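You operate a simulated robot arm through the tools that you are given. There is no shell and no other tool. Be economical: measure what you need, move in short steps, check, and stop when the job is done.

The job below is to be done with a simulated robot arm. You get a single attempt, and the scene is never put back.

## Task
Put things in order on the top of table t. At the end: the tiny grey mould stands where the cream curd block stood; the cream curd block from the top of table t stands where the tiny beige mould stood; the tiny beige mould stands where the large white bottle (marked "Q372") stood; the large white bottle from the top of table t is on the blue board; whatever was shut is shut again. Leave all else as you found it, and nothing knocked over. Set down upright: large white bottle.

It is judged by the outcome, as a careful person would: the job done as asked, and still so three seconds after it is handed in. It fails if anything else is knocked over, pushed out of place, dropped, spilled or broken.

## Robot
A 7-joint arm with a two-finger parallel gripper, fixed in place. Base frame: the origin is at the foot of the arm, x ahead of it, y to its left, z up; the work surface is at about z = 0. Units: m, rad, N and s.
With the tool pointing down near the work surface it reaches from about 0.22 to 0.58 m from the base axis. Its first joint turns from -1.152 to 1.152 rad. Payload 2.5 kg.
The tool frame sits at the grasp point between the pads (the TCP): z along the fingers, y along the line on which they close. The tips reach 0.023 m beyond it. The gripper opens to 0.094 m. The fingers are 0.038 m wide and 0.01 m thick; the gripper's body (0.054 by 0.096 m) begins 0.039 m behind the TCP.
Orientation is that of the tool frame in the base frame, as [roll, pitch, yaw] about the fixed x, y, z axes, in that order (R = Rz(yaw) Ry(pitch) Rx(roll)). With the fingers straight down and closing along the base's y, the tool's x points along the base's -x, its y along +y and its z along -z.

## Interface
- The arm moves only by the tool nudge_tool. Its argument "series" is a list of rows, each a list of 3 entries, a list of its own where there are three numbers: the finger opening in m, from 0 to 0.094, then the shift along the base's x, y, z in m, then the turn, a rotation vector about the base's x, y, z in rad. In form: [[hand, [x, y, z], [wx, wy, wz]], ...]. A call has 1 to 10 rows; each row is the pose to reach, as a shift and turn from the pose commanded when the call began. A row lasts 0.2 s, in which the tool goes at most 0.05 m and 0.15 rad; a call with a longer step from one row to the next is refused whole, and so is a gripper value outside its range. Where a pose cannot be reached the arm comes as near as it can. A force on the tool above 40 N (or 10 N above the force at the start of the call, whichever is more), or a blocked arm, ends the call early, and 0.2 s more pass. Each finger travels about 0.108 m/s and halts on what it meets, pressing with about 35 N; the grip force reading is that of the motor and also rises with nothing between the fingers. The clock runs only during rows and for 0.2 s after the last one: add rows that repeat a pose to give the fingers time. It gives the time, the measured TCP pose, the force on the tool (base axes), the opening and the grip force at its end, in the units of the frame above (readings bear some noise), with the torque about the TCP (base axes, N m) and any sound that the robot's microphone picked up, and new pictures: "show" is both (left out), scene, wrist or none.
- Cameras (640 x 400 px; columns grow to the right, rows downward): "scene" is fixed at [0.1189, -0.4109, 0.5324]; the picture's right is [0.82, -0.57, 0.00], its down [-0.37, -0.54, -0.76] and it looks along [0.43, 0.62, -0.65] (base axes); focal length 299 px, centre (320, 200). "wrist" rides on the gripper at [0.086, 0.016, -0.075] in the tool frame; the picture's right is [-0.18, 0.98, 0.00], its down [-0.58, -0.11, -0.81] and it looks along [-0.79, -0.15, 0.59] (tool axes); focal length 243 px, centre (320, 200). There is no depth. A picture from a camera that has moved, and an enlarged one, comes with that camera's place and axes in the base frame and with its lens.
- inspect(camera, box): a new picture of the part [left, top, right, bottom] of that camera's present view, enlarged. No time passes.
- finish_job(): hands the job in; it is judged then, once.

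Go step by step. Nothing tells you positions but the pictures and the camera data: compare them with the known pose of the tool, close in by small moves and look again before you grip or let go. The budget is 120 turns and 200 pictures, counting those below and the enlarged ones. Unless the task says otherwise, let go and move clear before handing in, and close with one line.

The tools are called after ">>>" as a command line: name --argument value ..., lists and objects as JSON in quotes. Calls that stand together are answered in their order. nudge_tool: Moves the arm, as the interface text tells. Its arguments: {"type":"object","properties":{"series":{"type":"array","items":{"type":"array"}},"show":{"type":"string","enum":["both","scene","wrist","none"]}},"required":["series"]} The other tools are called the same way: inspect (camera, box) takes an enlarged picture of a part of a camera's view; finish_job () hands the job in.

At the start:

```text
time_s: 0.0
eef_pos: [0.4473, 0.0677, 0.2928]
tcp_rot: [-3.141, 0.001, -3.14]
contact_force: [0.3, 0.2, 0.7]
wrist_torque: [-0.05, -0.01, 0.02]
gripper_width: 0.0942
finger_force: 0.1
```

scene: 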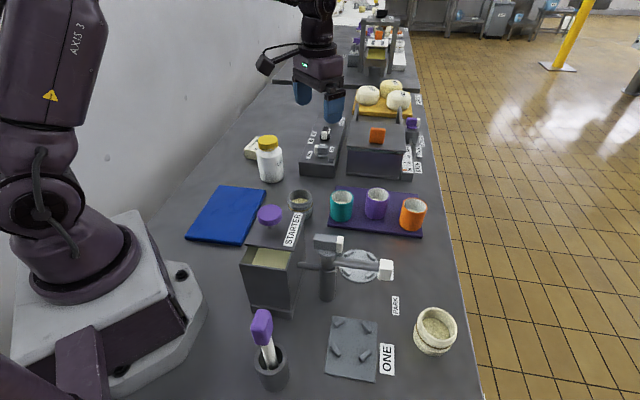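
wrist: 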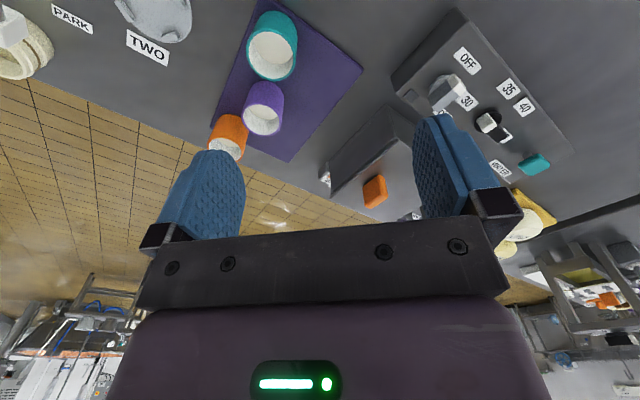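

I see a table with a blue board, a white bottle with yellow cap, a cream block behind it, a grey cup-like mould, a beige mould and other things. I enlarge the relevant parts before moving.

>>> inspect --camera "scene" --box '[180, 110, 340, 250]'

>>> inspect --camera "scene" --box '[300, 60, 460, 200]'

>>> inspect --camera "scene" --box '[220, 180, 480, 400]'

```text
2.86 times, centred on (260, 180) of scene
camera zoom: at [0.1189, -0.4109, 0.5324], right [0.82, -0.57, 0.0], down [-0.37, -0.54, -0.76], along [0.43, 0.62, -0.65], focal length 854 px, centre (491, 257)
```

zoom: 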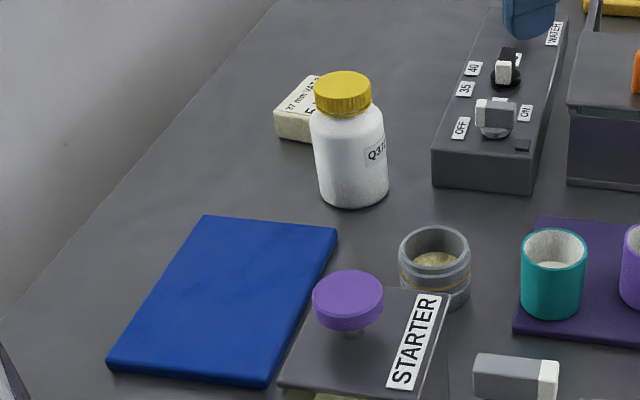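

```text
2.86 times, centred on (380, 130) of scene
camera zoom: at [0.1189, -0.4109, 0.5324], right [0.82, -0.57, 0.0], down [-0.37, -0.54, -0.76], along [0.43, 0.62, -0.65], focal length 854 px, centre (149, 400)
```

zoom: 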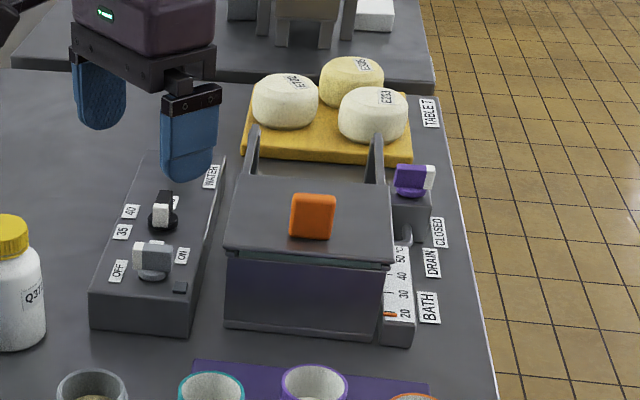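

```text
1.82 times, centred on (350, 290) of scene
camera zoom: at [0.1189, -0.4109, 0.5324], right [0.82, -0.57, 0.0], down [-0.37, -0.54, -0.76], along [0.43, 0.62, -0.65], focal length 543 px, centre (266, 36)
```

zoom: 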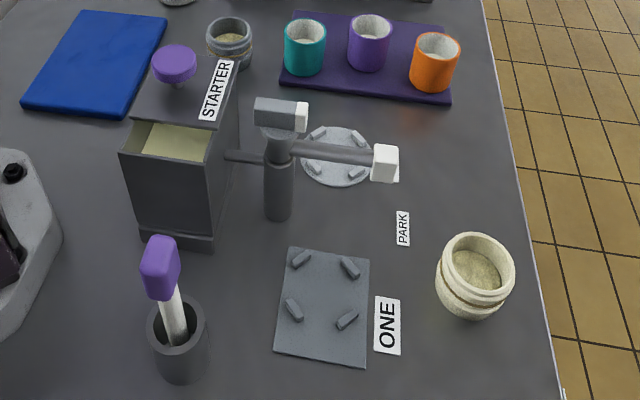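

The bottle stands near (0.413, 0.27), the grey mould near (0.40, 0.09), the beige mould near (0.41, -0.335), and the curd block behind the bottle. I move back and left so the wrist camera sees the bottle and block.

>>> nudge_tool --series '[[0.094, [-0.024, 0.042, 0], [0, 0, 0]], [0.094, [-0.048, 0.084, 0], [0, 0, 0]], [0.094, [-0.072, 0.126, 0], [0, 0, 0]], [0.094, [-0.096, 0.168, 0], [0, 0, 0]], [0.094, [-0.12, 0.205, 0], [0, 0, 0]], [0.094, [-0.12, 0.205, 0], [0, 0, 0]]]'

```text
time_s: 1.4
eef_pos: [0.3283, 0.2724, 0.2944]
tcp_rot: [-3.141, 0.0, -3.141]
contact_force: [-0.7, 0.4, 0.1]
wrist_torque: [0.01, 0.0, -0.01]
gripper_width: 0.0941
finger_force: 0.0
camera wrist: at [0.2421, 0.2864, 0.3688], right [0.18, 0.98, 0.0], down [0.58, -0.11, 0.81], along [0.79, -0.15, -0.59], focal length 243 px, centre (320, 200)
```

scene: 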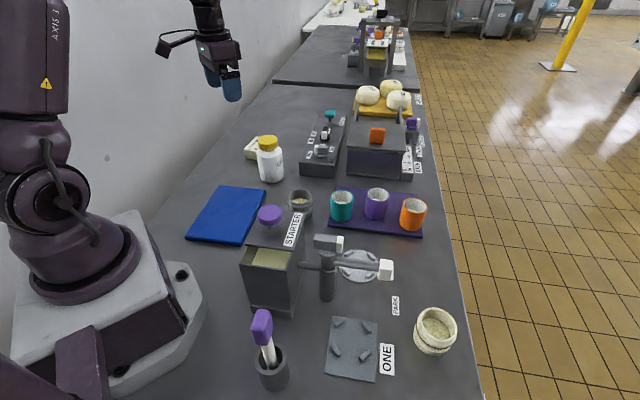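
wrist: 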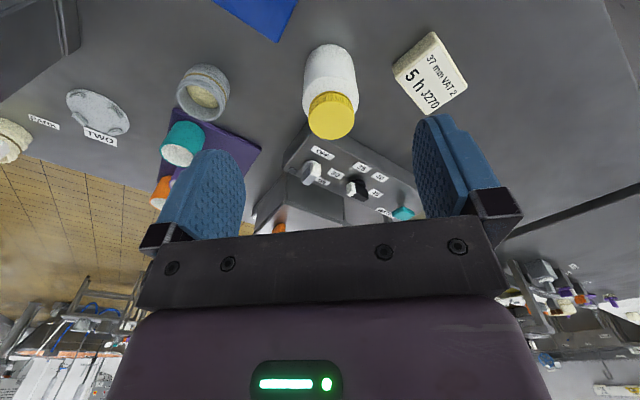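

The wrist view now shows bottle, block and moulds. I enlarge to measure.

>>> inspect --camera "wrist" --box '[280, 20, 490, 150]'

>>> inspect --camera "wrist" --box '[60, 0, 300, 150]'

```text
3.05 times, centred on (385, 85) of wrist
camera zoom: at [0.2421, 0.2864, 0.3688], right [0.18, 0.98, 0.0], down [0.58, -0.11, 0.81], along [0.79, -0.15, -0.59], focal length 739 px, centre (122, 550)
```

zoom: 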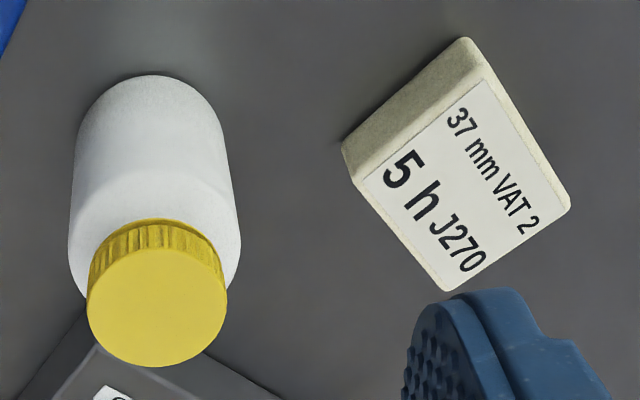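

```text
2.67 times, centred on (180, 75) of wrist
camera zoom: at [0.2421, 0.2864, 0.3688], right [0.18, 0.98, 0.0], down [0.58, -0.11, 0.81], along [0.79, -0.15, -0.59], focal length 647 px, centre (693, 533)
```

zoom: 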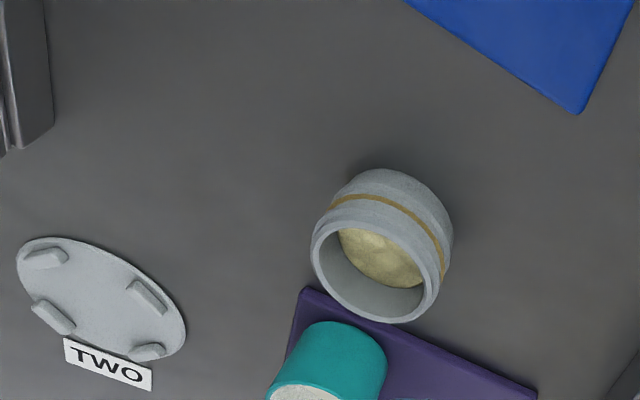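

I want a closer look at the bottle's profile and the board before choosing the grip height.

>>> inspect --camera "scene" --box '[240, 130, 300, 190]'

>>> inspect --camera "scene" --box '[400, 300, 470, 360]'

```text
6.67 times, centred on (270, 160) of scene
camera zoom: at [0.1189, -0.4109, 0.5324], right [0.82, -0.57, 0.0], down [-0.37, -0.54, -0.76], along [0.43, 0.62, -0.65], focal length 1993 px, centre (653, 467)
```

zoom: 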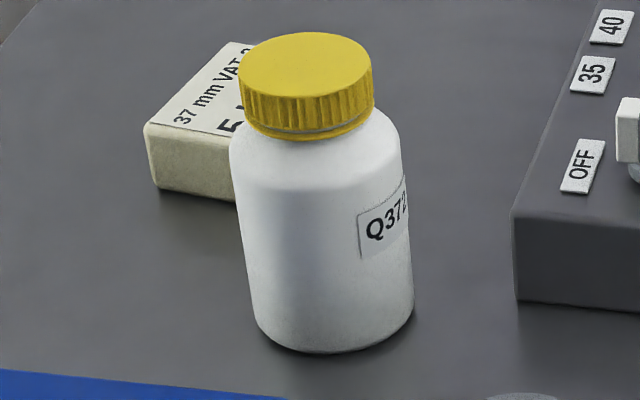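

```text
6.67 times, centred on (435, 330) of scene
camera zoom: at [0.1189, -0.4109, 0.5324], right [0.82, -0.57, 0.0], down [-0.37, -0.54, -0.76], along [0.43, 0.62, -0.65], focal length 1993 px, centre (-447, -667)
```

zoom: 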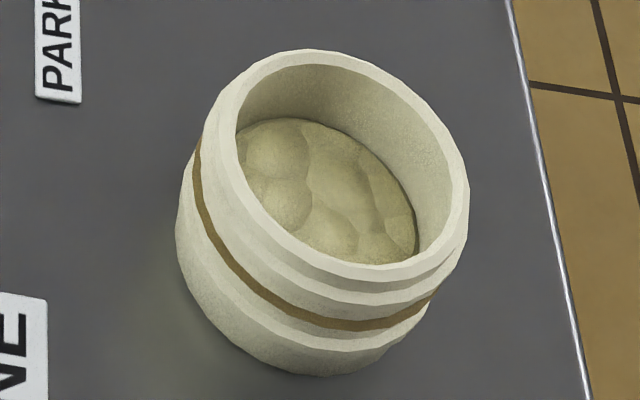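

The bottle body is about 70 mm wide and full-width up to about z = 0.09, with the top at about 0.13. I move over it at safe height and check alignment.

>>> nudge_tool --series '[[0.094, [0.043, -0.002, 0], [0, 0, 0]], [0.094, [0.085, -0.004, 0], [0, 0, 0]], [0.094, [0.085, -0.004, -0.045], [0, 0, 0]], [0.094, [0.085, -0.004, -0.09], [0, 0, 0]], [0.094, [0.085, -0.004, -0.09], [0, 0, 0]]]'

```text
time_s: 2.6
eef_pos: [0.4096, 0.2669, 0.2022]
tcp_rot: [3.14, 0.002, -3.14]
contact_force: [1.1, -0.8, -0.3]
wrist_torque: [-0.02, 0.01, 0.0]
gripper_width: 0.0943
finger_force: 0.2
camera wrist: at [0.3232, 0.2823, 0.2771], right [0.18, 0.98, 0.0], down [0.58, -0.11, 0.81], along [0.79, -0.15, -0.59], focal length 243 px, centre (320, 200)
```

scene: 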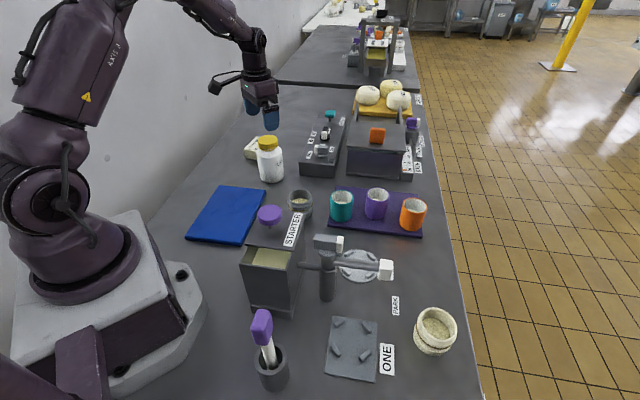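
wrist: 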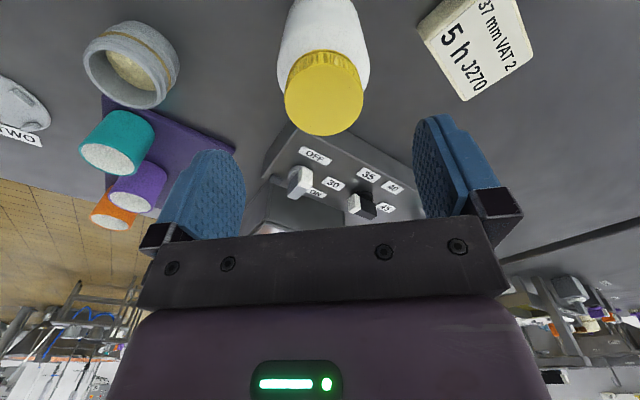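

Cap centre measures about (0.410, 0.2685), well aligned under the gripper. I descend to about z = 0.10.

>>> nudge_tool --series '[[0.094, [-0.001, 0.0, -0.04], [0, 0, 0]], [0.094, [-0.001, 0.0, -0.075], [0, 0, 0]], [0.094, [-0.001, 0.0, -0.095], [0, 0, 0]], [0.094, [-0.001, 0.0, -0.1], [0, 0, 0]], [0.094, [-0.001, 0.0, -0.104], [0, 0, 0]], [0.094, [-0.001, 0.0, -0.104], [0, 0, 0]]]'

>>> inspect --camera "scene" --box '[230, 100, 310, 190]'

```text
time_s: 4.0
eef_pos: [0.412, 0.2704, 0.0991]
tcp_rot: [-3.141, 0.002, 3.14]
contact_force: [0.5, 0.1, -0.3]
wrist_torque: [0.02, 0.04, 0.02]
gripper_width: 0.0938
finger_force: 0.1
camera wrist: at [0.3247, 0.2844, 0.1742], right [0.18, 0.98, 0.0], down [0.58, -0.11, 0.81], along [0.79, -0.15, -0.59], focal length 243 px, centre (320, 200)
```

scene: 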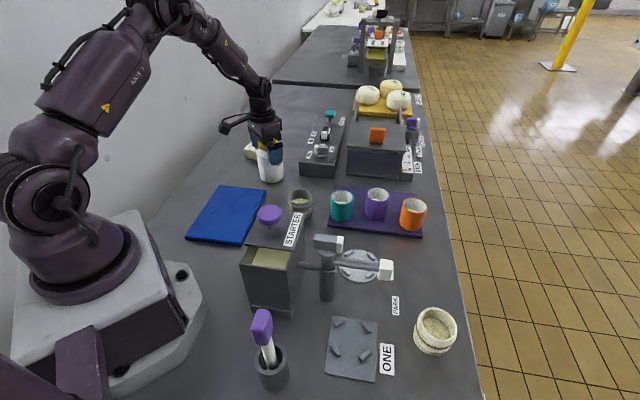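
wrist: 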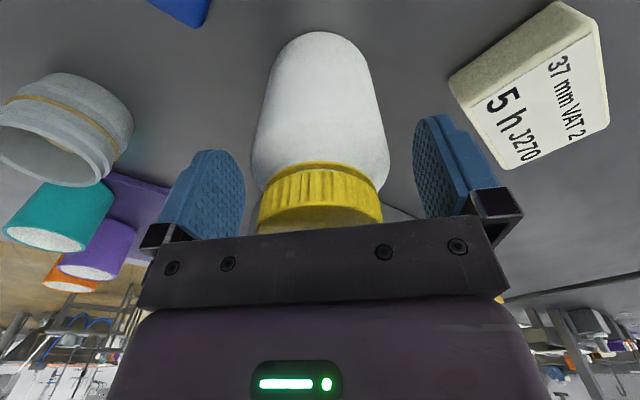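

```text
4.44 times, centred on (270, 145) of scene
camera zoom: at [0.1189, -0.4109, 0.5324], right [0.82, -0.57, 0.0], down [-0.37, -0.54, -0.76], along [0.43, 0.62, -0.65], focal length 1328 px, centre (542, 444)
```

zoom: 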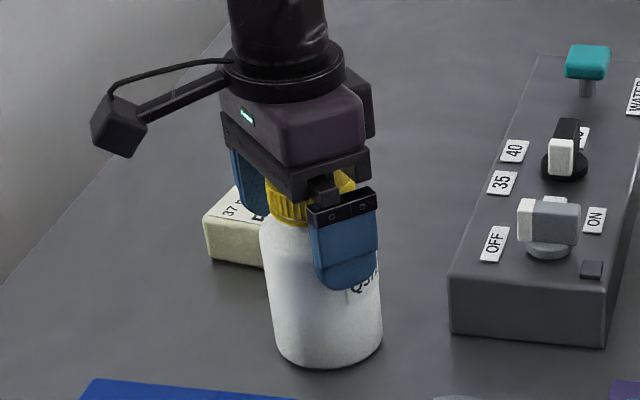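

The fingers straddle the bottle body nicely. I close on it.

>>> nudge_tool --series '[[0.07, [0, 0, 0], [0, 0, 0]], [0.04, [0, 0, 0], [0, 0, 0]], [0.04, [0, 0, 0], [0, 0, 0]], [0.04, [0, 0, 0], [0, 0, 0]]]' --show "wrist"

>>> inspect --camera "scene" --box '[180, 160, 340, 260]'

```text
time_s: 5.0
eef_pos: [0.4109, 0.2698, 0.1002]
tcp_rot: [-3.141, -0.001, -3.14]
contact_force: [0.7, -1.4, 0.5]
wrist_torque: [-0.09, -0.08, 0.02]
gripper_width: 0.0707
finger_force: 35.4
camera wrist: at [0.3246, 0.2844, 0.1742], right [0.18, 0.98, 0.0], down [0.58, -0.11, 0.81], along [0.79, -0.15, -0.59], focal length 243 px, centre (320, 200)
```

wrist: 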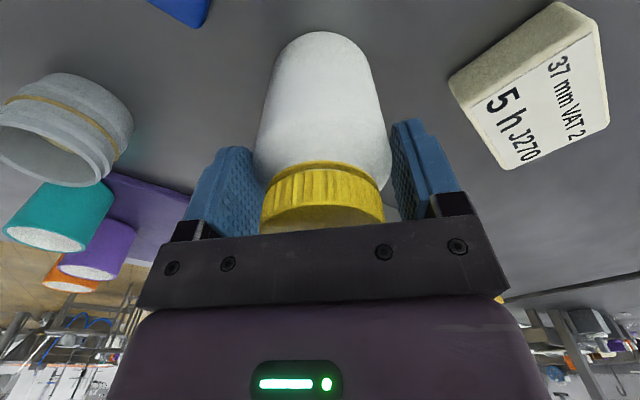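

```text
4.00 times, centred on (260, 210) of scene
camera zoom: at [0.1189, -0.4109, 0.5324], right [0.82, -0.57, 0.0], down [-0.37, -0.54, -0.76], along [0.43, 0.62, -0.65], focal length 1196 px, centre (560, 160)
```

zoom: 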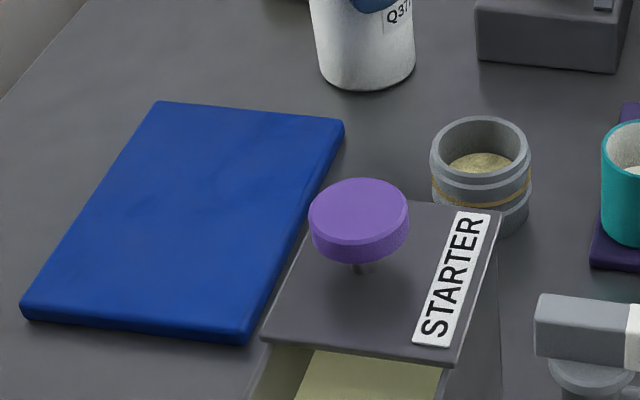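

Bottle gripped (0.0707 m) with its centre at about (0.411, 0.2695), and the board centre is about (0.247, 0.181). I lift a little and check that it is held.

>>> nudge_tool --series '[[0.04, [0, 0, 0.02], [0, 0, 0]], [0.04, [0, 0, 0.05], [0, 0, 0]], [0.04, [0, 0, 0.08], [0, 0, 0]], [0.04, [-0.035, -0.015, 0.08], [0, 0, 0]], [0.04, [-0.07, -0.03, 0.08], [0, 0, 0]], [0.04, [-0.105, -0.047, 0.08], [0, 0, 0]], [0.04, [-0.141, -0.063, 0.08], [0, 0, 0]], [0.04, [-0.141, -0.063, 0.06], [0, 0, 0]], [0.04, [-0.141, -0.063, 0.05], [0, 0, 0]]]'

>>> inspect --camera "scene" --box '[180, 120, 340, 260]'

```text
time_s: 7.0
eef_pos: [0.2688, 0.2062, 0.1522]
tcp_rot: [-3.141, -0.001, 3.14]
contact_force: [-0.1, 0.4, -3.6]
wrist_torque: [0.0, 0.04, 0.0]
gripper_width: 0.0707
finger_force: 34.6
camera wrist: at [0.1831, 0.2211, 0.2254], right [0.18, 0.98, 0.0], down [0.58, -0.11, 0.81], along [0.79, -0.15, -0.59], focal length 243 px, centre (320, 200)
```

scene: 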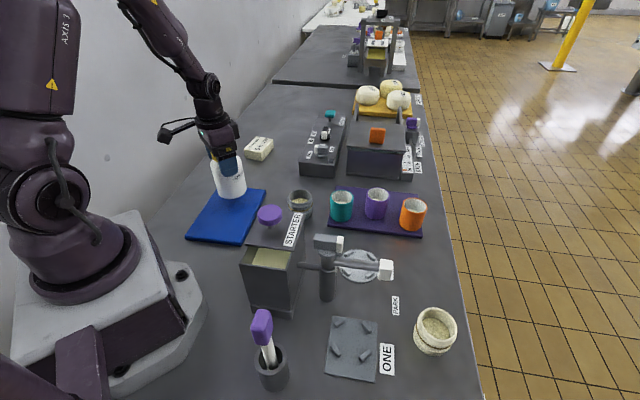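
wrist: 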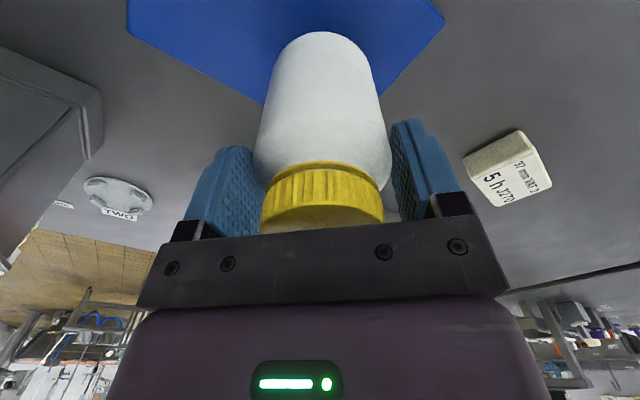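

```text
2.86 times, centred on (260, 190) of scene
camera zoom: at [0.1189, -0.4109, 0.5324], right [0.82, -0.57, 0.0], down [-0.37, -0.54, -0.76], along [0.43, 0.62, -0.65], focal length 854 px, centre (491, 229)
```

zoom: 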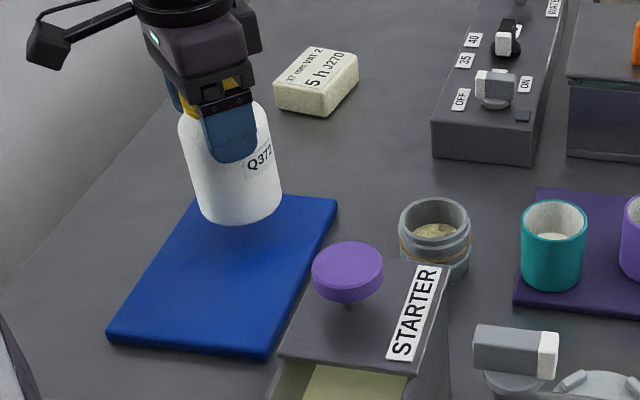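

The bottle is held upright above the board. I shift slightly toward the board centre and lower gently.

>>> nudge_tool --series '[[0.04, [-0.008, -0.008, -0.02], [0, 0, 0]], [0.04, [-0.008, -0.008, -0.029], [0, 0, 0]], [0.04, [-0.008, -0.008, -0.033], [0, 0, 0]], [0.04, [-0.008, -0.008, -0.036], [0, 0, 0]], [0.04, [-0.008, -0.008, -0.036], [0, 0, 0]]]' --show "none"

>>> inspect --camera "scene" --box '[190, 150, 270, 240]'

```text
time_s: 8.2
eef_pos: [0.2626, 0.198, 0.1134]
tcp_rot: [3.14, 0.002, -3.141]
contact_force: [-6.7, -7.5, 35.0]
wrist_torque: [-0.52, -0.11, -0.04]
gripper_width: 0.0709
finger_force: 34.6
```

```text
4.44 times, centred on (230, 195) of scene
camera zoom: at [0.1188, -0.4109, 0.5324], right [0.82, -0.57, 0.0], down [-0.37, -0.54, -0.76], along [0.43, 0.62, -0.65], focal length 1328 px, centre (720, 222)
```

zoom: 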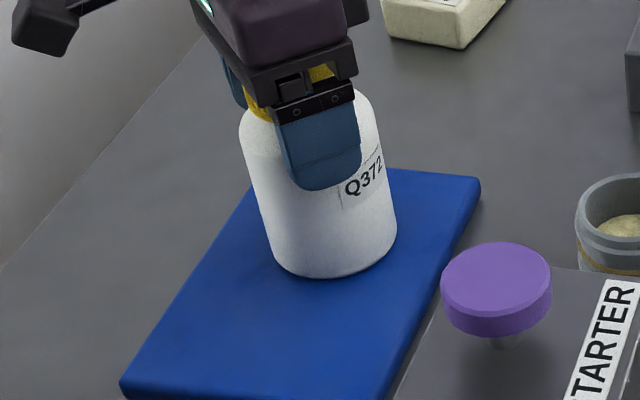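

It is seated on the board with about 35 N; I ease up a hair, then open and rise.

>>> nudge_tool --series '[[0.04, [0, 0, 0.002], [0, 0, 0]], [0.04, [0, 0, 0.003], [0, 0, 0]]]' --show "none"

```text
time_s: 8.8
eef_pos: [0.2607, 0.1978, 0.1151]
tcp_rot: [-3.141, -0.001, -3.141]
contact_force: [0.7, -0.3, -3.9]
wrist_torque: [0.0, 0.02, 0.0]
gripper_width: 0.0707
finger_force: 35.2
```

>>> nudge_tool --series '[[0.04, [0, 0, -0.001], [0, 0, 0]], [0.04, [0, 0, -0.0015], [0, 0, 0]]]' --show "none"

```text
time_s: 9.4
eef_pos: [0.2614, 0.1996, 0.1138]
tcp_rot: [-3.141, 0.0, 3.141]
contact_force: [-1.5, -1.4, 1.9]
wrist_torque: [-0.08, -0.05, -0.07]
gripper_width: 0.0709
finger_force: 34.8
```

Now light contact with the board; I open, then rise clear.

>>> nudge_tool --series '[[0.094, [0, 0, 0], [0, 0, 0]], [0.094, [0, 0, 0], [0, 0, 0]], [0.094, [0, 0, 0.01], [0, 0, 0]], [0.094, [0, 0, 0.05], [0, 0, 0]], [0.094, [0, 0, 0.1], [0, 0, 0]], [0.094, [0, 0, 0.14], [0, 0, 0]]]'

```text
time_s: 10.8
eef_pos: [0.263, 0.1968, 0.2538]
tcp_rot: [3.14, 0.0, -3.142]
contact_force: [0.3, -0.3, -0.2]
wrist_torque: [0.02, 0.0, 0.01]
gripper_width: 0.094
finger_force: 0.0
camera wrist: at [0.1764, 0.212, 0.3285], right [0.18, 0.98, 0.0], down [0.58, -0.11, 0.81], along [0.79, -0.15, -0.59], focal length 243 px, centre (320, 200)
```

scene: 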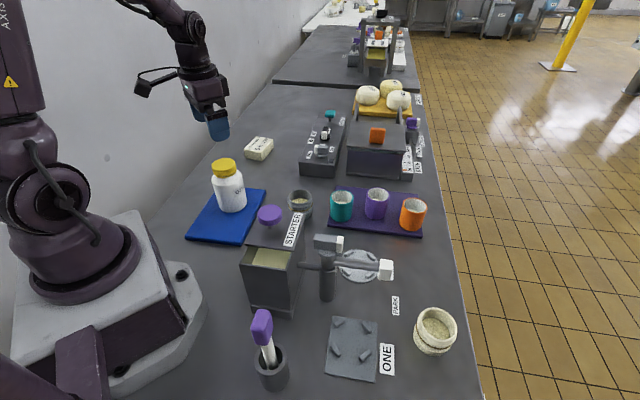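
wrist: 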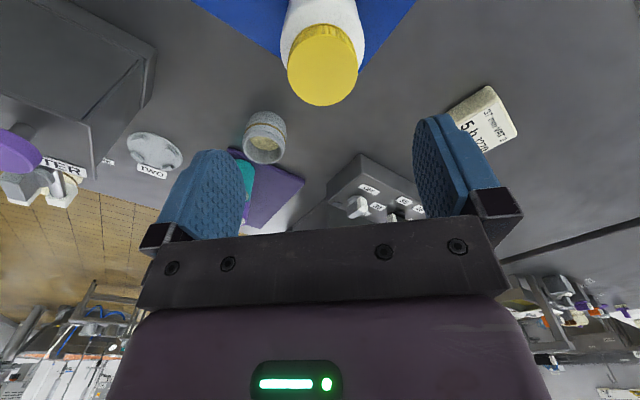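

The bottle stands on the board. Now I zoom in on the curd block for its footprint and travel over toward the beige mould.

>>> inspect --camera "scene" --box '[235, 125, 285, 170]'

>>> nudge_tool --series '[[0.094, [0.01, -0.048, 0], [0, 0, 0]], [0.094, [0.02, -0.096, 0], [0, 0, 0]], [0.094, [0.03, -0.144, 0], [0, 0, 0]], [0.094, [0.04, -0.192, 0], [0, 0, 0]], [0.094, [0.045, -0.24, 0], [0, 0, 0]], [0.094, [0.05, -0.288, 0], [0, 0, 0]], [0.094, [0.055, -0.336, 0], [0, 0, 0]], [0.094, [0.06, -0.384, 0], [0, 0, 0]], [0.094, [0.065, -0.432, 0], [0, 0, 0]], [0.094, [0.07, -0.48, 0], [0, 0, 0]]]'

```text
8.89 times, centred on (260, 148) of scene
camera zoom: at [0.1189, -0.4109, 0.5324], right [0.82, -0.57, 0.0], down [-0.37, -0.54, -0.76], along [0.43, 0.62, -0.65], focal length 2657 px, centre (853, 667)
```

zoom: 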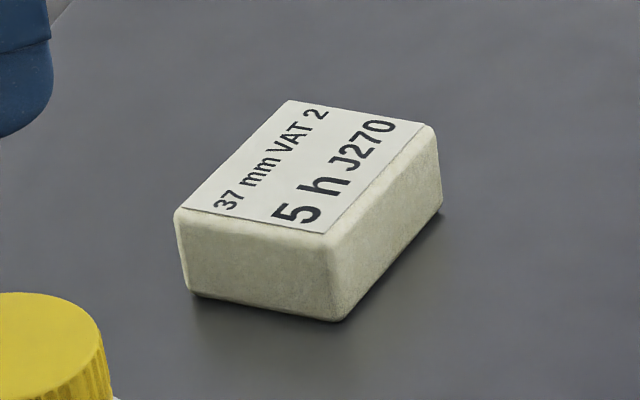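

```text
time_s: 13.0
eef_pos: [0.3328, -0.2808, 0.2521]
tcp_rot: [-3.14, -0.001, -3.139]
contact_force: [-0.1, -0.4, 0.7]
wrist_torque: [-0.03, 0.01, -0.01]
gripper_width: 0.0941
finger_force: 0.1
camera wrist: at [0.2454, -0.2671, 0.3282], right [0.18, 0.98, 0.0], down [0.58, -0.11, 0.81], along [0.79, -0.15, -0.59], focal length 243 px, centre (320, 200)
```

scene: 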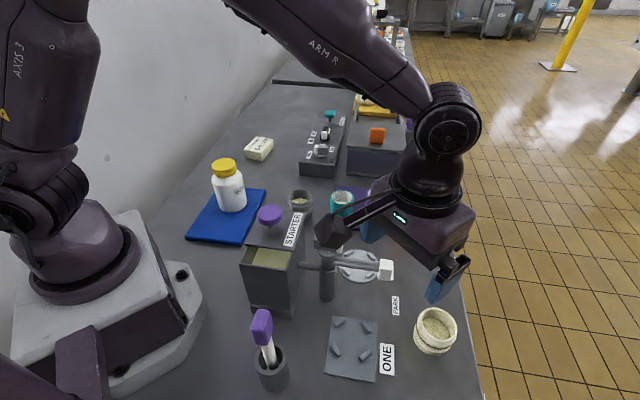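
wrist: 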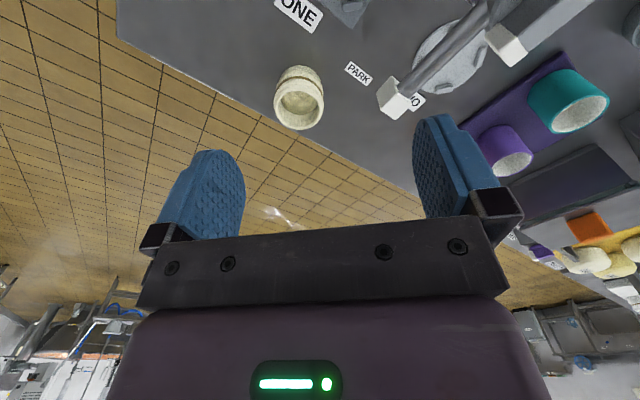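

The beige mould sits near (0.413, -0.329); the curd block centre is about (0.443, 0.41), turned about 0.63 rad. I move above the beige mould and look closer.

>>> nudge_tool --series '[[0.094, [0.035, -0.024, 0], [0, 0, 0]], [0.094, [0.07, -0.046, 0], [0, 0, 0]], [0.094, [0.07, -0.046, -0.045], [0, 0, 0]], [0.094, [0.07, -0.046, -0.09], [0, 0, 0]], [0.094, [0.07, -0.046, -0.09], [0, 0, 0]]]'

>>> inspect --camera "wrist" --box '[220, 0, 420, 140]'

```text
time_s: 14.2
eef_pos: [0.4027, -0.3264, 0.1623]
tcp_rot: [-3.141, 0.0, 3.141]
contact_force: [-0.1, -0.1, 0.2]
wrist_torque: [0.0, 0.02, 0.03]
gripper_width: 0.094
finger_force: 0.0
camera wrist: at [0.3165, -0.3113, 0.2368], right [0.18, 0.98, 0.0], down [0.58, -0.11, 0.81], along [0.79, -0.15, -0.59], focal length 243 px, centre (320, 200)
```

scene: 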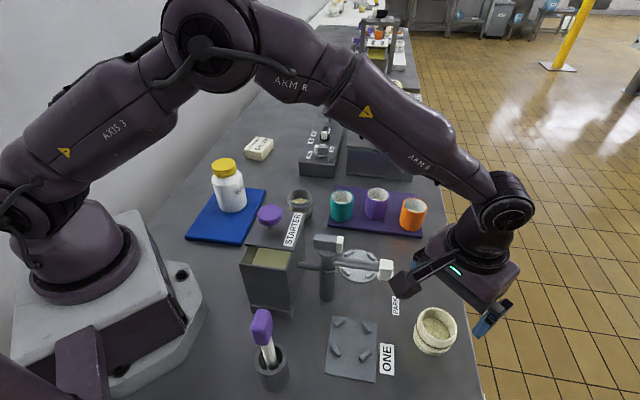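
wrist: 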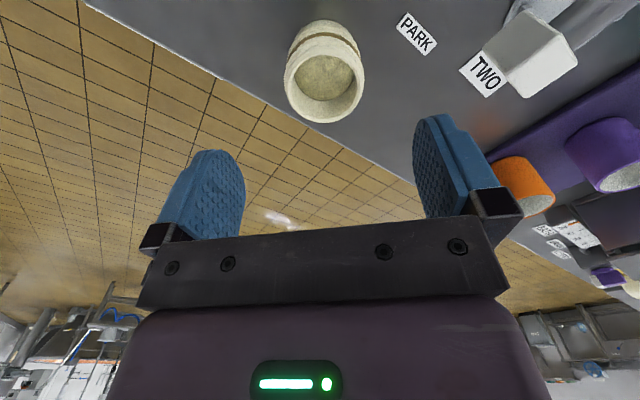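

```text
2.86 times, centred on (320, 70) of wrist
camera zoom: at [0.3165, -0.3113, 0.2368], right [0.18, 0.98, 0.0], down [0.58, -0.11, 0.81], along [0.79, -0.15, -0.59], focal length 693 px, centre (320, 571)
```

zoom: 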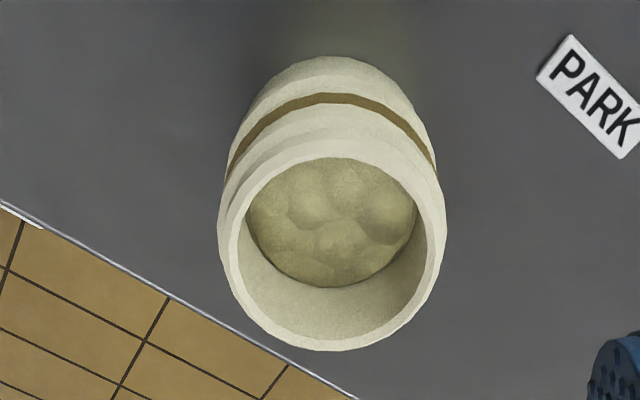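

The mould is about 62 mm wide, 50 mm tall, centred near (0.4155, -0.327). I centre and descend part-way, then check.

>>> nudge_tool --series '[[0.094, [0.0135, 0.001, -0.02], [0, 0, 0]], [0.094, [0.0135, 0.001, -0.06], [0, 0, 0]], [0.094, [0.0135, 0.001, -0.08], [0, 0, 0]], [0.094, [0.0135, 0.001, -0.08], [0, 0, 0]]]'

>>> inspect --camera "scene" --box '[390, 260, 500, 360]'

```text
time_s: 15.2
eef_pos: [0.4165, -0.3265, 0.0837]
tcp_rot: [3.141, 0.0, -3.14]
contact_force: [-0.2, -0.4, 0.8]
wrist_torque: [-0.03, 0.0, 0.0]
gripper_width: 0.0936
finger_force: 0.0
camera wrist: at [0.3302, -0.3118, 0.158], right [0.18, 0.98, 0.0], down [0.58, -0.11, 0.81], along [0.79, -0.15, -0.59], focal length 243 px, centre (320, 200)
```

scene: 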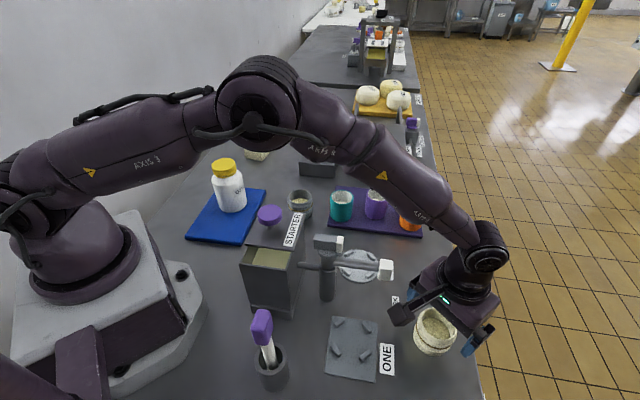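
wrist: 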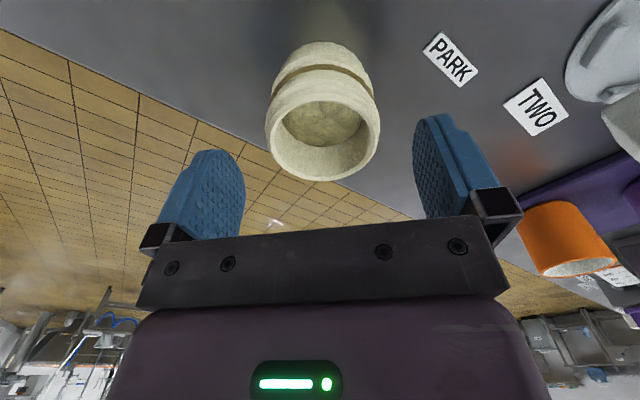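

```text
4.00 times, centred on (445, 310) of scene
camera zoom: at [0.1189, -0.4109, 0.5324], right [0.82, -0.57, 0.0], down [-0.37, -0.54, -0.76], along [0.43, 0.62, -0.65], focal length 1196 px, centre (-180, -240)
```

zoom: 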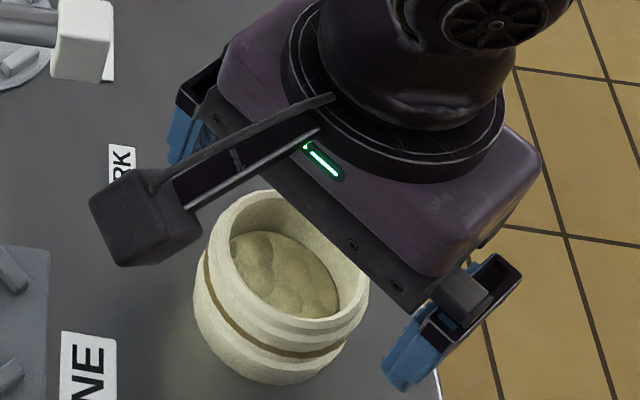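

Well centred. I descend to z ≈ 0.033 and close gently.

>>> nudge_tool --series '[[0.094, [-0.002, 0, -0.025], [0, 0, 0]], [0.094, [-0.002, 0, -0.045], [0, 0, 0]], [0.094, [-0.002, 0, -0.051], [0, 0, 0]], [0.094, [-0.002, 0, -0.051], [0, 0, 0]]]'

```text
time_s: 16.2
eef_pos: [0.4133, -0.3256, 0.034]
tcp_rot: [3.141, 0.001, 3.142]
contact_force: [0.4, -0.2, 0.7]
wrist_torque: [0.01, 0.0, 0.0]
gripper_width: 0.0939
finger_force: 0.1
camera wrist: at [0.3277, -0.3112, 0.1073], right [0.18, 0.98, 0.0], down [0.58, -0.11, 0.81], along [0.79, -0.15, -0.59], focal length 243 px, centre (320, 200)
```

scene: 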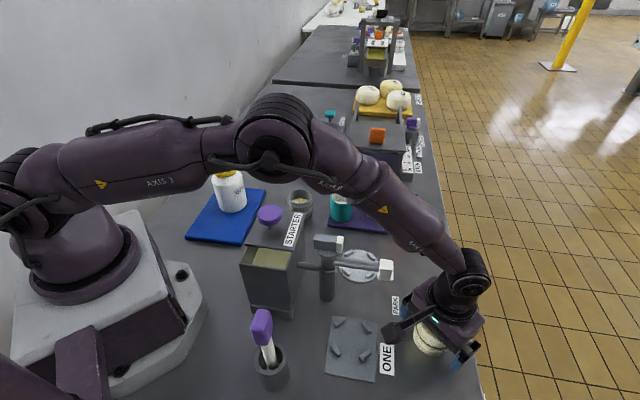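
wrist: 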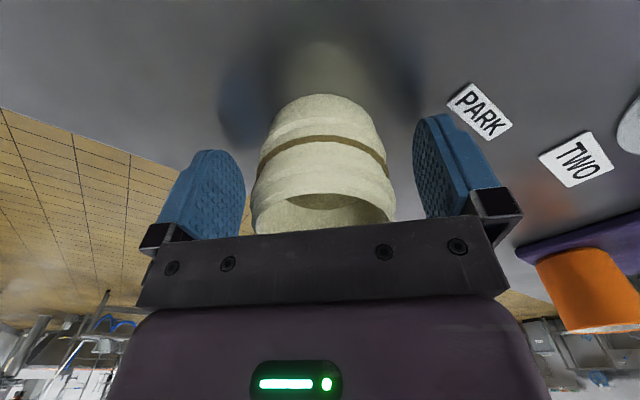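

>>> nudge_tool --series '[[0.08, [0, 0, 0], [0, 0, 0]], [0.066, [0, 0, 0], [0, 0, 0]], [0.04, [0, 0, 0], [0, 0, 0]], [0.04, [0, 0, 0], [0, 0, 0]], [0.04, [0, 0, 0], [0, 0, 0]]]' --show "wrist"

```text
time_s: 17.4
eef_pos: [0.4134, -0.3259, 0.0331]
tcp_rot: [3.141, 0.0, -3.141]
contact_force: [0.2, -0.1, -0.7]
wrist_torque: [-0.06, -0.03, 0.0]
gripper_width: 0.0606
finger_force: 34.5
camera wrist: at [0.3276, -0.3112, 0.1075], right [0.18, 0.98, 0.0], down [0.58, -0.11, 0.81], along [0.79, -0.15, -0.59], focal length 243 px, centre (320, 200)
```

wrist: 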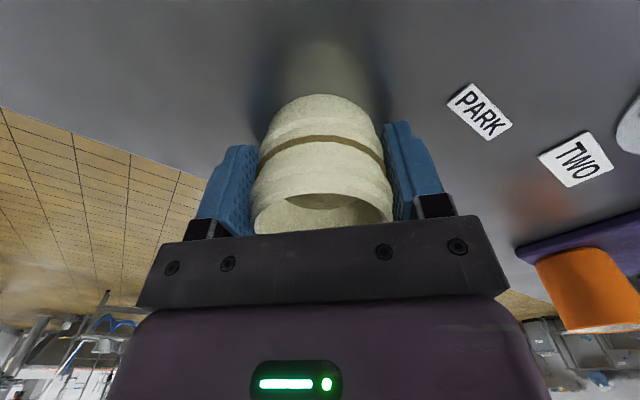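

Gripped at 60.6 mm. I lift high and carry it toward the bottle's old spot.

>>> nudge_tool --series '[[0.04, [0, 0, 0.03], [0, 0, 0]], [0.04, [0, 0, 0.075], [0, 0, 0]], [0.04, [0, 0, 0.12], [0, 0, 0]], [0.04, [0, 0, 0.165], [0, 0, 0]], [0.04, [-0.01, 0.035, 0.19], [0, 0, 0]], [0.04, [-0.01, 0.08, 0.19], [0, 0, 0]], [0.04, [-0.01, 0.128, 0.19], [0, 0, 0]], [0.04, [-0.01, 0.176, 0.19], [0, 0, 0]], [0.04, [-0.01, 0.224, 0.19], [0, 0, 0]], [0.04, [-0.01, 0.272, 0.19], [0, 0, 0]]]' --show "scene"

>>> nudge_tool --series '[[0.04, [0, 0.048, 0], [0, 0, 0]], [0.04, [0, 0.096, 0], [0, 0, 0]], [0.04, [0, 0.144, 0], [0, 0, 0]], [0.04, [0, 0.192, 0], [0, 0, 0]], [0.04, [0, 0.24, 0], [0, 0, 0]], [0.04, [0, 0.285, 0], [0, 0, 0]], [0.04, [0.007, 0.3245, 0], [0, 0, 0]], [0.04, [0.007, 0.3245, -0.045], [0, 0, 0]], [0.04, [0.007, 0.3245, -0.09], [0, 0, 0]], [0.04, [0.007, 0.3245, -0.13], [0, 0, 0]]]'

>>> inspect --camera "scene" --box '[220, 110, 320, 200]'

```text
time_s: 19.6
eef_pos: [0.4022, -0.0519, 0.2209]
tcp_rot: [3.141, 0.001, 3.138]
contact_force: [0.1, -0.5, -1.1]
wrist_torque: [-0.04, 0.04, 0.01]
gripper_width: 0.0607
finger_force: 35.4
```

scene: 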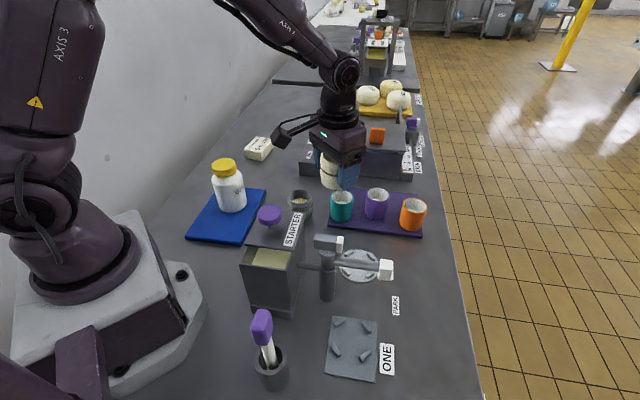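

```text
time_s: 21.8
eef_pos: [0.4112, 0.2687, 0.0927]
tcp_rot: [-3.141, -0.001, -3.14]
contact_force: [0.6, 1.1, -0.8]
wrist_torque: [0.02, 0.02, 0.0]
gripper_width: 0.0612
finger_force: 35.2
camera wrist: at [0.3242, 0.2832, 0.1682], right [0.18, 0.98, 0.0], down [0.58, -0.11, 0.81], along [0.79, -0.15, -0.59], focal length 243 px, centre (320, 200)
```

scene: 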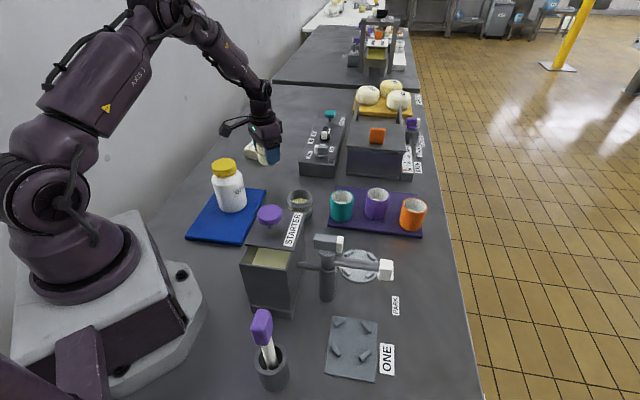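
wrist: 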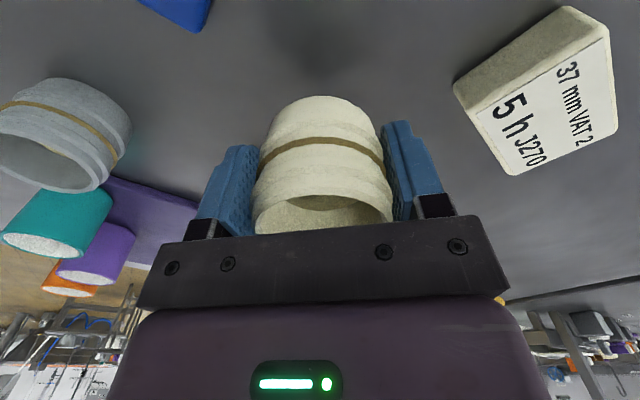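

```text
4.44 times, centred on (270, 155) of scene
camera zoom: at [0.1189, -0.4109, 0.5324], right [0.82, -0.57, 0.0], down [-0.37, -0.54, -0.76], along [0.43, 0.62, -0.65], focal length 1328 px, centre (542, 400)
```

zoom: 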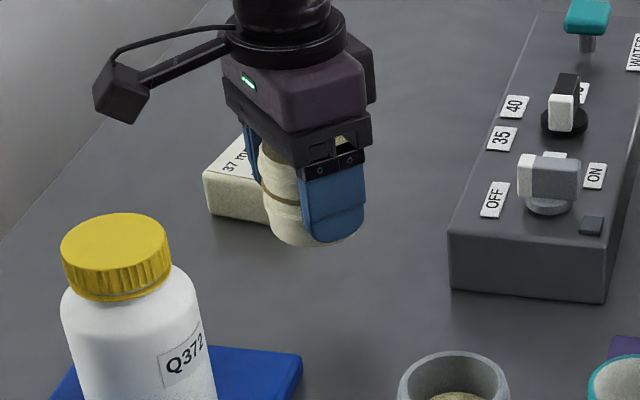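

Over the bottle's old spot. I lower the mould to the table.

>>> nudge_tool --series '[[0.04, [0, 0, -0.03], [0, 0, 0]], [0.04, [0, 0, -0.05], [0, 0, 0]], [0.04, [0, 0, -0.057], [0, 0, 0]], [0.04, [0, 0, -0.059], [0, 0, 0]], [0.04, [0, 0, -0.059], [0, 0, 0]]]' --show "none"

```text
time_s: 23.0
eef_pos: [0.4102, 0.2709, 0.0352]
tcp_rot: [-3.141, 0.0, 3.14]
contact_force: [-0.2, -0.3, -0.6]
wrist_torque: [-0.01, 0.02, 0.01]
gripper_width: 0.0609
finger_force: 35.3
```

>>> nudge_tool --series '[[0.04, [0, 0, -0.0005], [0, 0, 0]], [0.04, [0, 0, -0.001], [0, 0, 0]]]' --show "none"

```text
time_s: 23.6
eef_pos: [0.4096, 0.2706, 0.034]
tcp_rot: [3.14, 0.001, 3.14]
contact_force: [0.5, 0.5, -0.4]
wrist_torque: [0.01, -0.01, 0.03]
gripper_width: 0.0607
finger_force: 34.5
```

The reading is still about zero, so I lower a bit further by small steps.

>>> nudge_tool --series '[[0.04, [0, 0, -0.0005], [0, 0, 0]], [0.04, [0, 0, -0.001], [0, 0, 0]], [0.04, [0, 0, -0.001], [0, 0, 0]]]' --show "none"

```text
time_s: 24.4
eef_pos: [0.4106, 0.2704, 0.0318]
tcp_rot: [-3.141, 0.0, 3.141]
contact_force: [-0.4, -1.3, 4.0]
wrist_torque: [-0.09, -0.02, -0.02]
gripper_width: 0.0603
finger_force: 34.9
```

Contact is made (4 N); I release and rise.

>>> nudge_tool --series '[[0.094, [0, 0, 0], [0, 0, 0]], [0.094, [0, 0, 0], [0, 0, 0]], [0.094, [0, 0, 0.02], [0, 0, 0]], [0.094, [0, 0, 0.06], [0, 0, 0]], [0.094, [0, 0, 0.11], [0, 0, 0]], [0.094, [-0.02, 0, 0.15], [0, 0, 0]], [0.094, [-0.05, 0.03, 0.17], [0, 0, 0.1]], [0.094, [-0.08, 0.05, 0.17], [0, 0, 0.25]], [0.094, [-0.09, 0.05, 0.17], [0, 0, 0.4]], [0.094, [-0.09, 0.05, 0.17], [0, 0, 0.55]]]'

```text
time_s: 26.6
eef_pos: [0.3196, 0.3197, 0.2013]
tcp_rot: [3.141, -0.001, -2.589]
contact_force: [-0.2, -0.5, -0.2]
wrist_torque: [0.01, 0.01, 0.0]
gripper_width: 0.0939
finger_force: 0.0
camera wrist: at [0.2373, 0.2866, 0.2766], right [-0.36, 0.93, 0.0], down [0.55, 0.21, 0.81], along [0.75, 0.29, -0.59], focal length 243 px, centre (320, 200)
```

scene: 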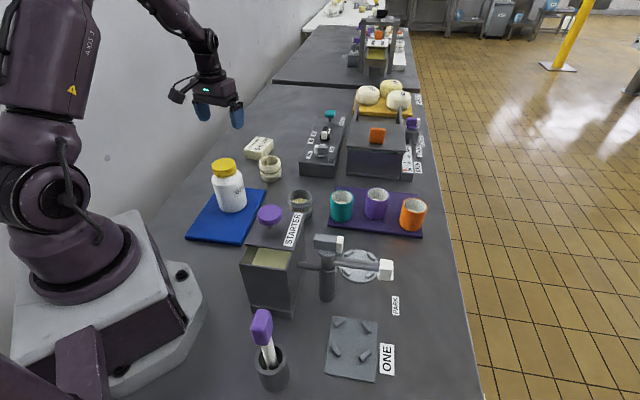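
wrist: 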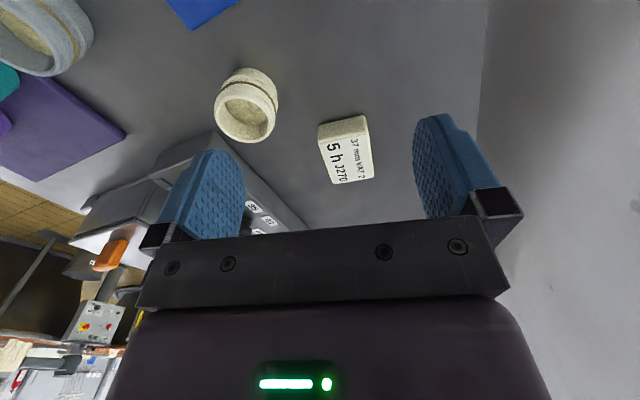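

The beige mould stands at the bottle's old spot. Now I measure the curd block from this view.

>>> inspect --camera "wrist" --box '[290, 90, 410, 200]'

```text
3.64 times, centred on (350, 145) of wrist
camera zoom: at [0.2373, 0.2866, 0.2766], right [-0.36, 0.93, 0.0], down [0.55, 0.21, 0.81], along [0.75, 0.29, -0.59], focal length 882 px, centre (211, 400)
```

zoom: 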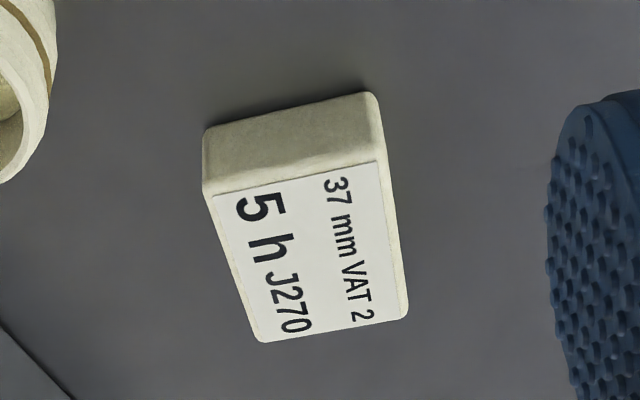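

The block's centre is about (0.446, 0.410), 33 mm high, 62 × 83 mm, yaw ≈ 0.63; that is near the edge of reach. I move above it and see whether the arm gets there.

>>> nudge_tool --series '[[0.094, [0.035, 0.025, 0], [0, 0, 0.08]], [0.094, [0.07, 0.05, 0], [0, 0, 0.08]], [0.094, [0.1, 0.072, -0.02], [0, 0, 0.08]], [0.094, [0.125, 0.091, -0.05], [0, 0, 0.08]], [0.094, [0.125, 0.091, -0.1], [0, 0, 0.08]], [0.094, [0.125, 0.091, -0.1], [0, 0, 0.08]], [0.094, [0.125, 0.091, -0.1], [0, 0, 0.08]]]'

>>> inspect --camera "scene" --box '[220, 90, 320, 180]'

```text
time_s: 28.2
eef_pos: [0.442, 0.4073, 0.1013]
tcp_rot: [-3.141, -0.001, -2.511]
contact_force: [0.3, 0.0, -0.2]
wrist_torque: [0.01, 0.01, 0.01]
gripper_width: 0.0938
finger_force: 0.1
out of reach, approached as far as the arm can: row 4, 5, 6, 7
camera wrist: at [0.362, 0.3682, 0.1757], right [-0.43, 0.9, 0.0], down [0.53, 0.25, 0.81], along [0.73, 0.35, -0.59], focal length 243 px, centre (320, 200)
```

scene: 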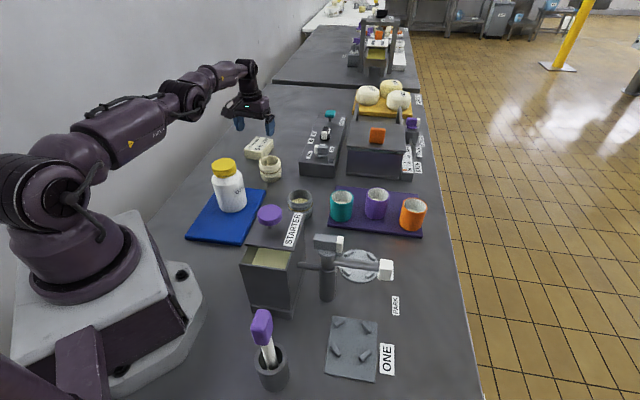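
wrist: 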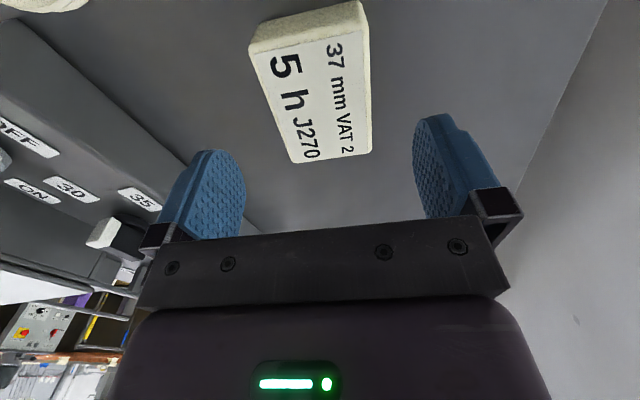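

```text
4.44 times, centred on (270, 135) of scene
camera zoom: at [0.1189, -0.4109, 0.5324], right [0.82, -0.57, 0.0], down [-0.37, -0.54, -0.76], along [0.43, 0.62, -0.65], focal length 1328 px, centre (542, 489)
```

zoom: 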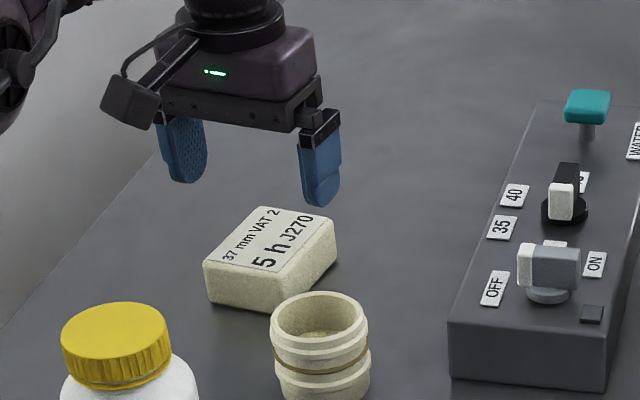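

Straight down, the arm falls a few mm short here, and lower it would be worse. I tilt the tool outward 0.25 rad about the closing axis to gain reach, using the same tilt later for the grey mould.

>>> nudge_tool --series '[[0.094, [0, 0, 0], [0.075, -0.103, 0]], [0.094, [0, 0, 0], [0.1475, -0.2025, 0]], [0.094, [0, 0, 0], [0.1475, -0.2025, 0]], [0.094, [0, 0, 0], [0.1475, -0.2025, 0]]]'

```text
time_s: 29.2
eef_pos: [0.4418, 0.4081, 0.1026]
tcp_rot: [3.141, 0.252, -2.513]
contact_force: [0.1, -0.9, 0.6]
wrist_torque: [0.04, -0.02, -0.02]
gripper_width: 0.0938
finger_force: 0.0
camera wrist: at [0.35, 0.3592, 0.1527], right [-0.44, 0.9, 0.05], down [0.36, 0.13, 0.93], along [0.83, 0.42, -0.38], focal length 243 px, centre (320, 200)
```

scene: 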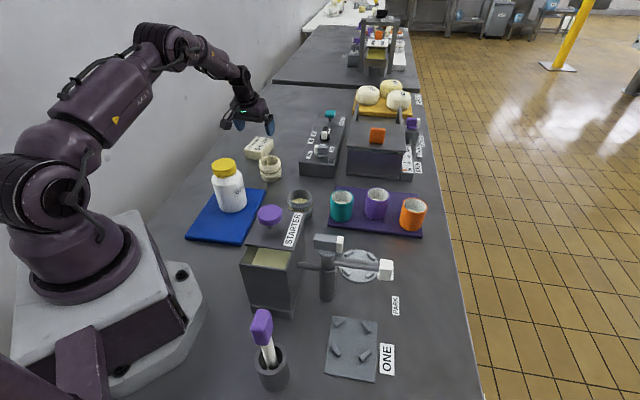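
wrist: 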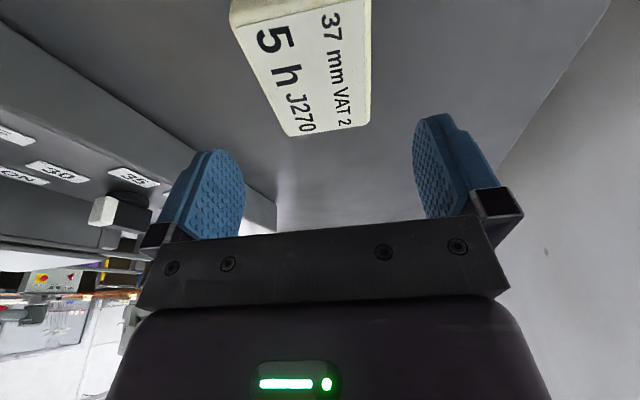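

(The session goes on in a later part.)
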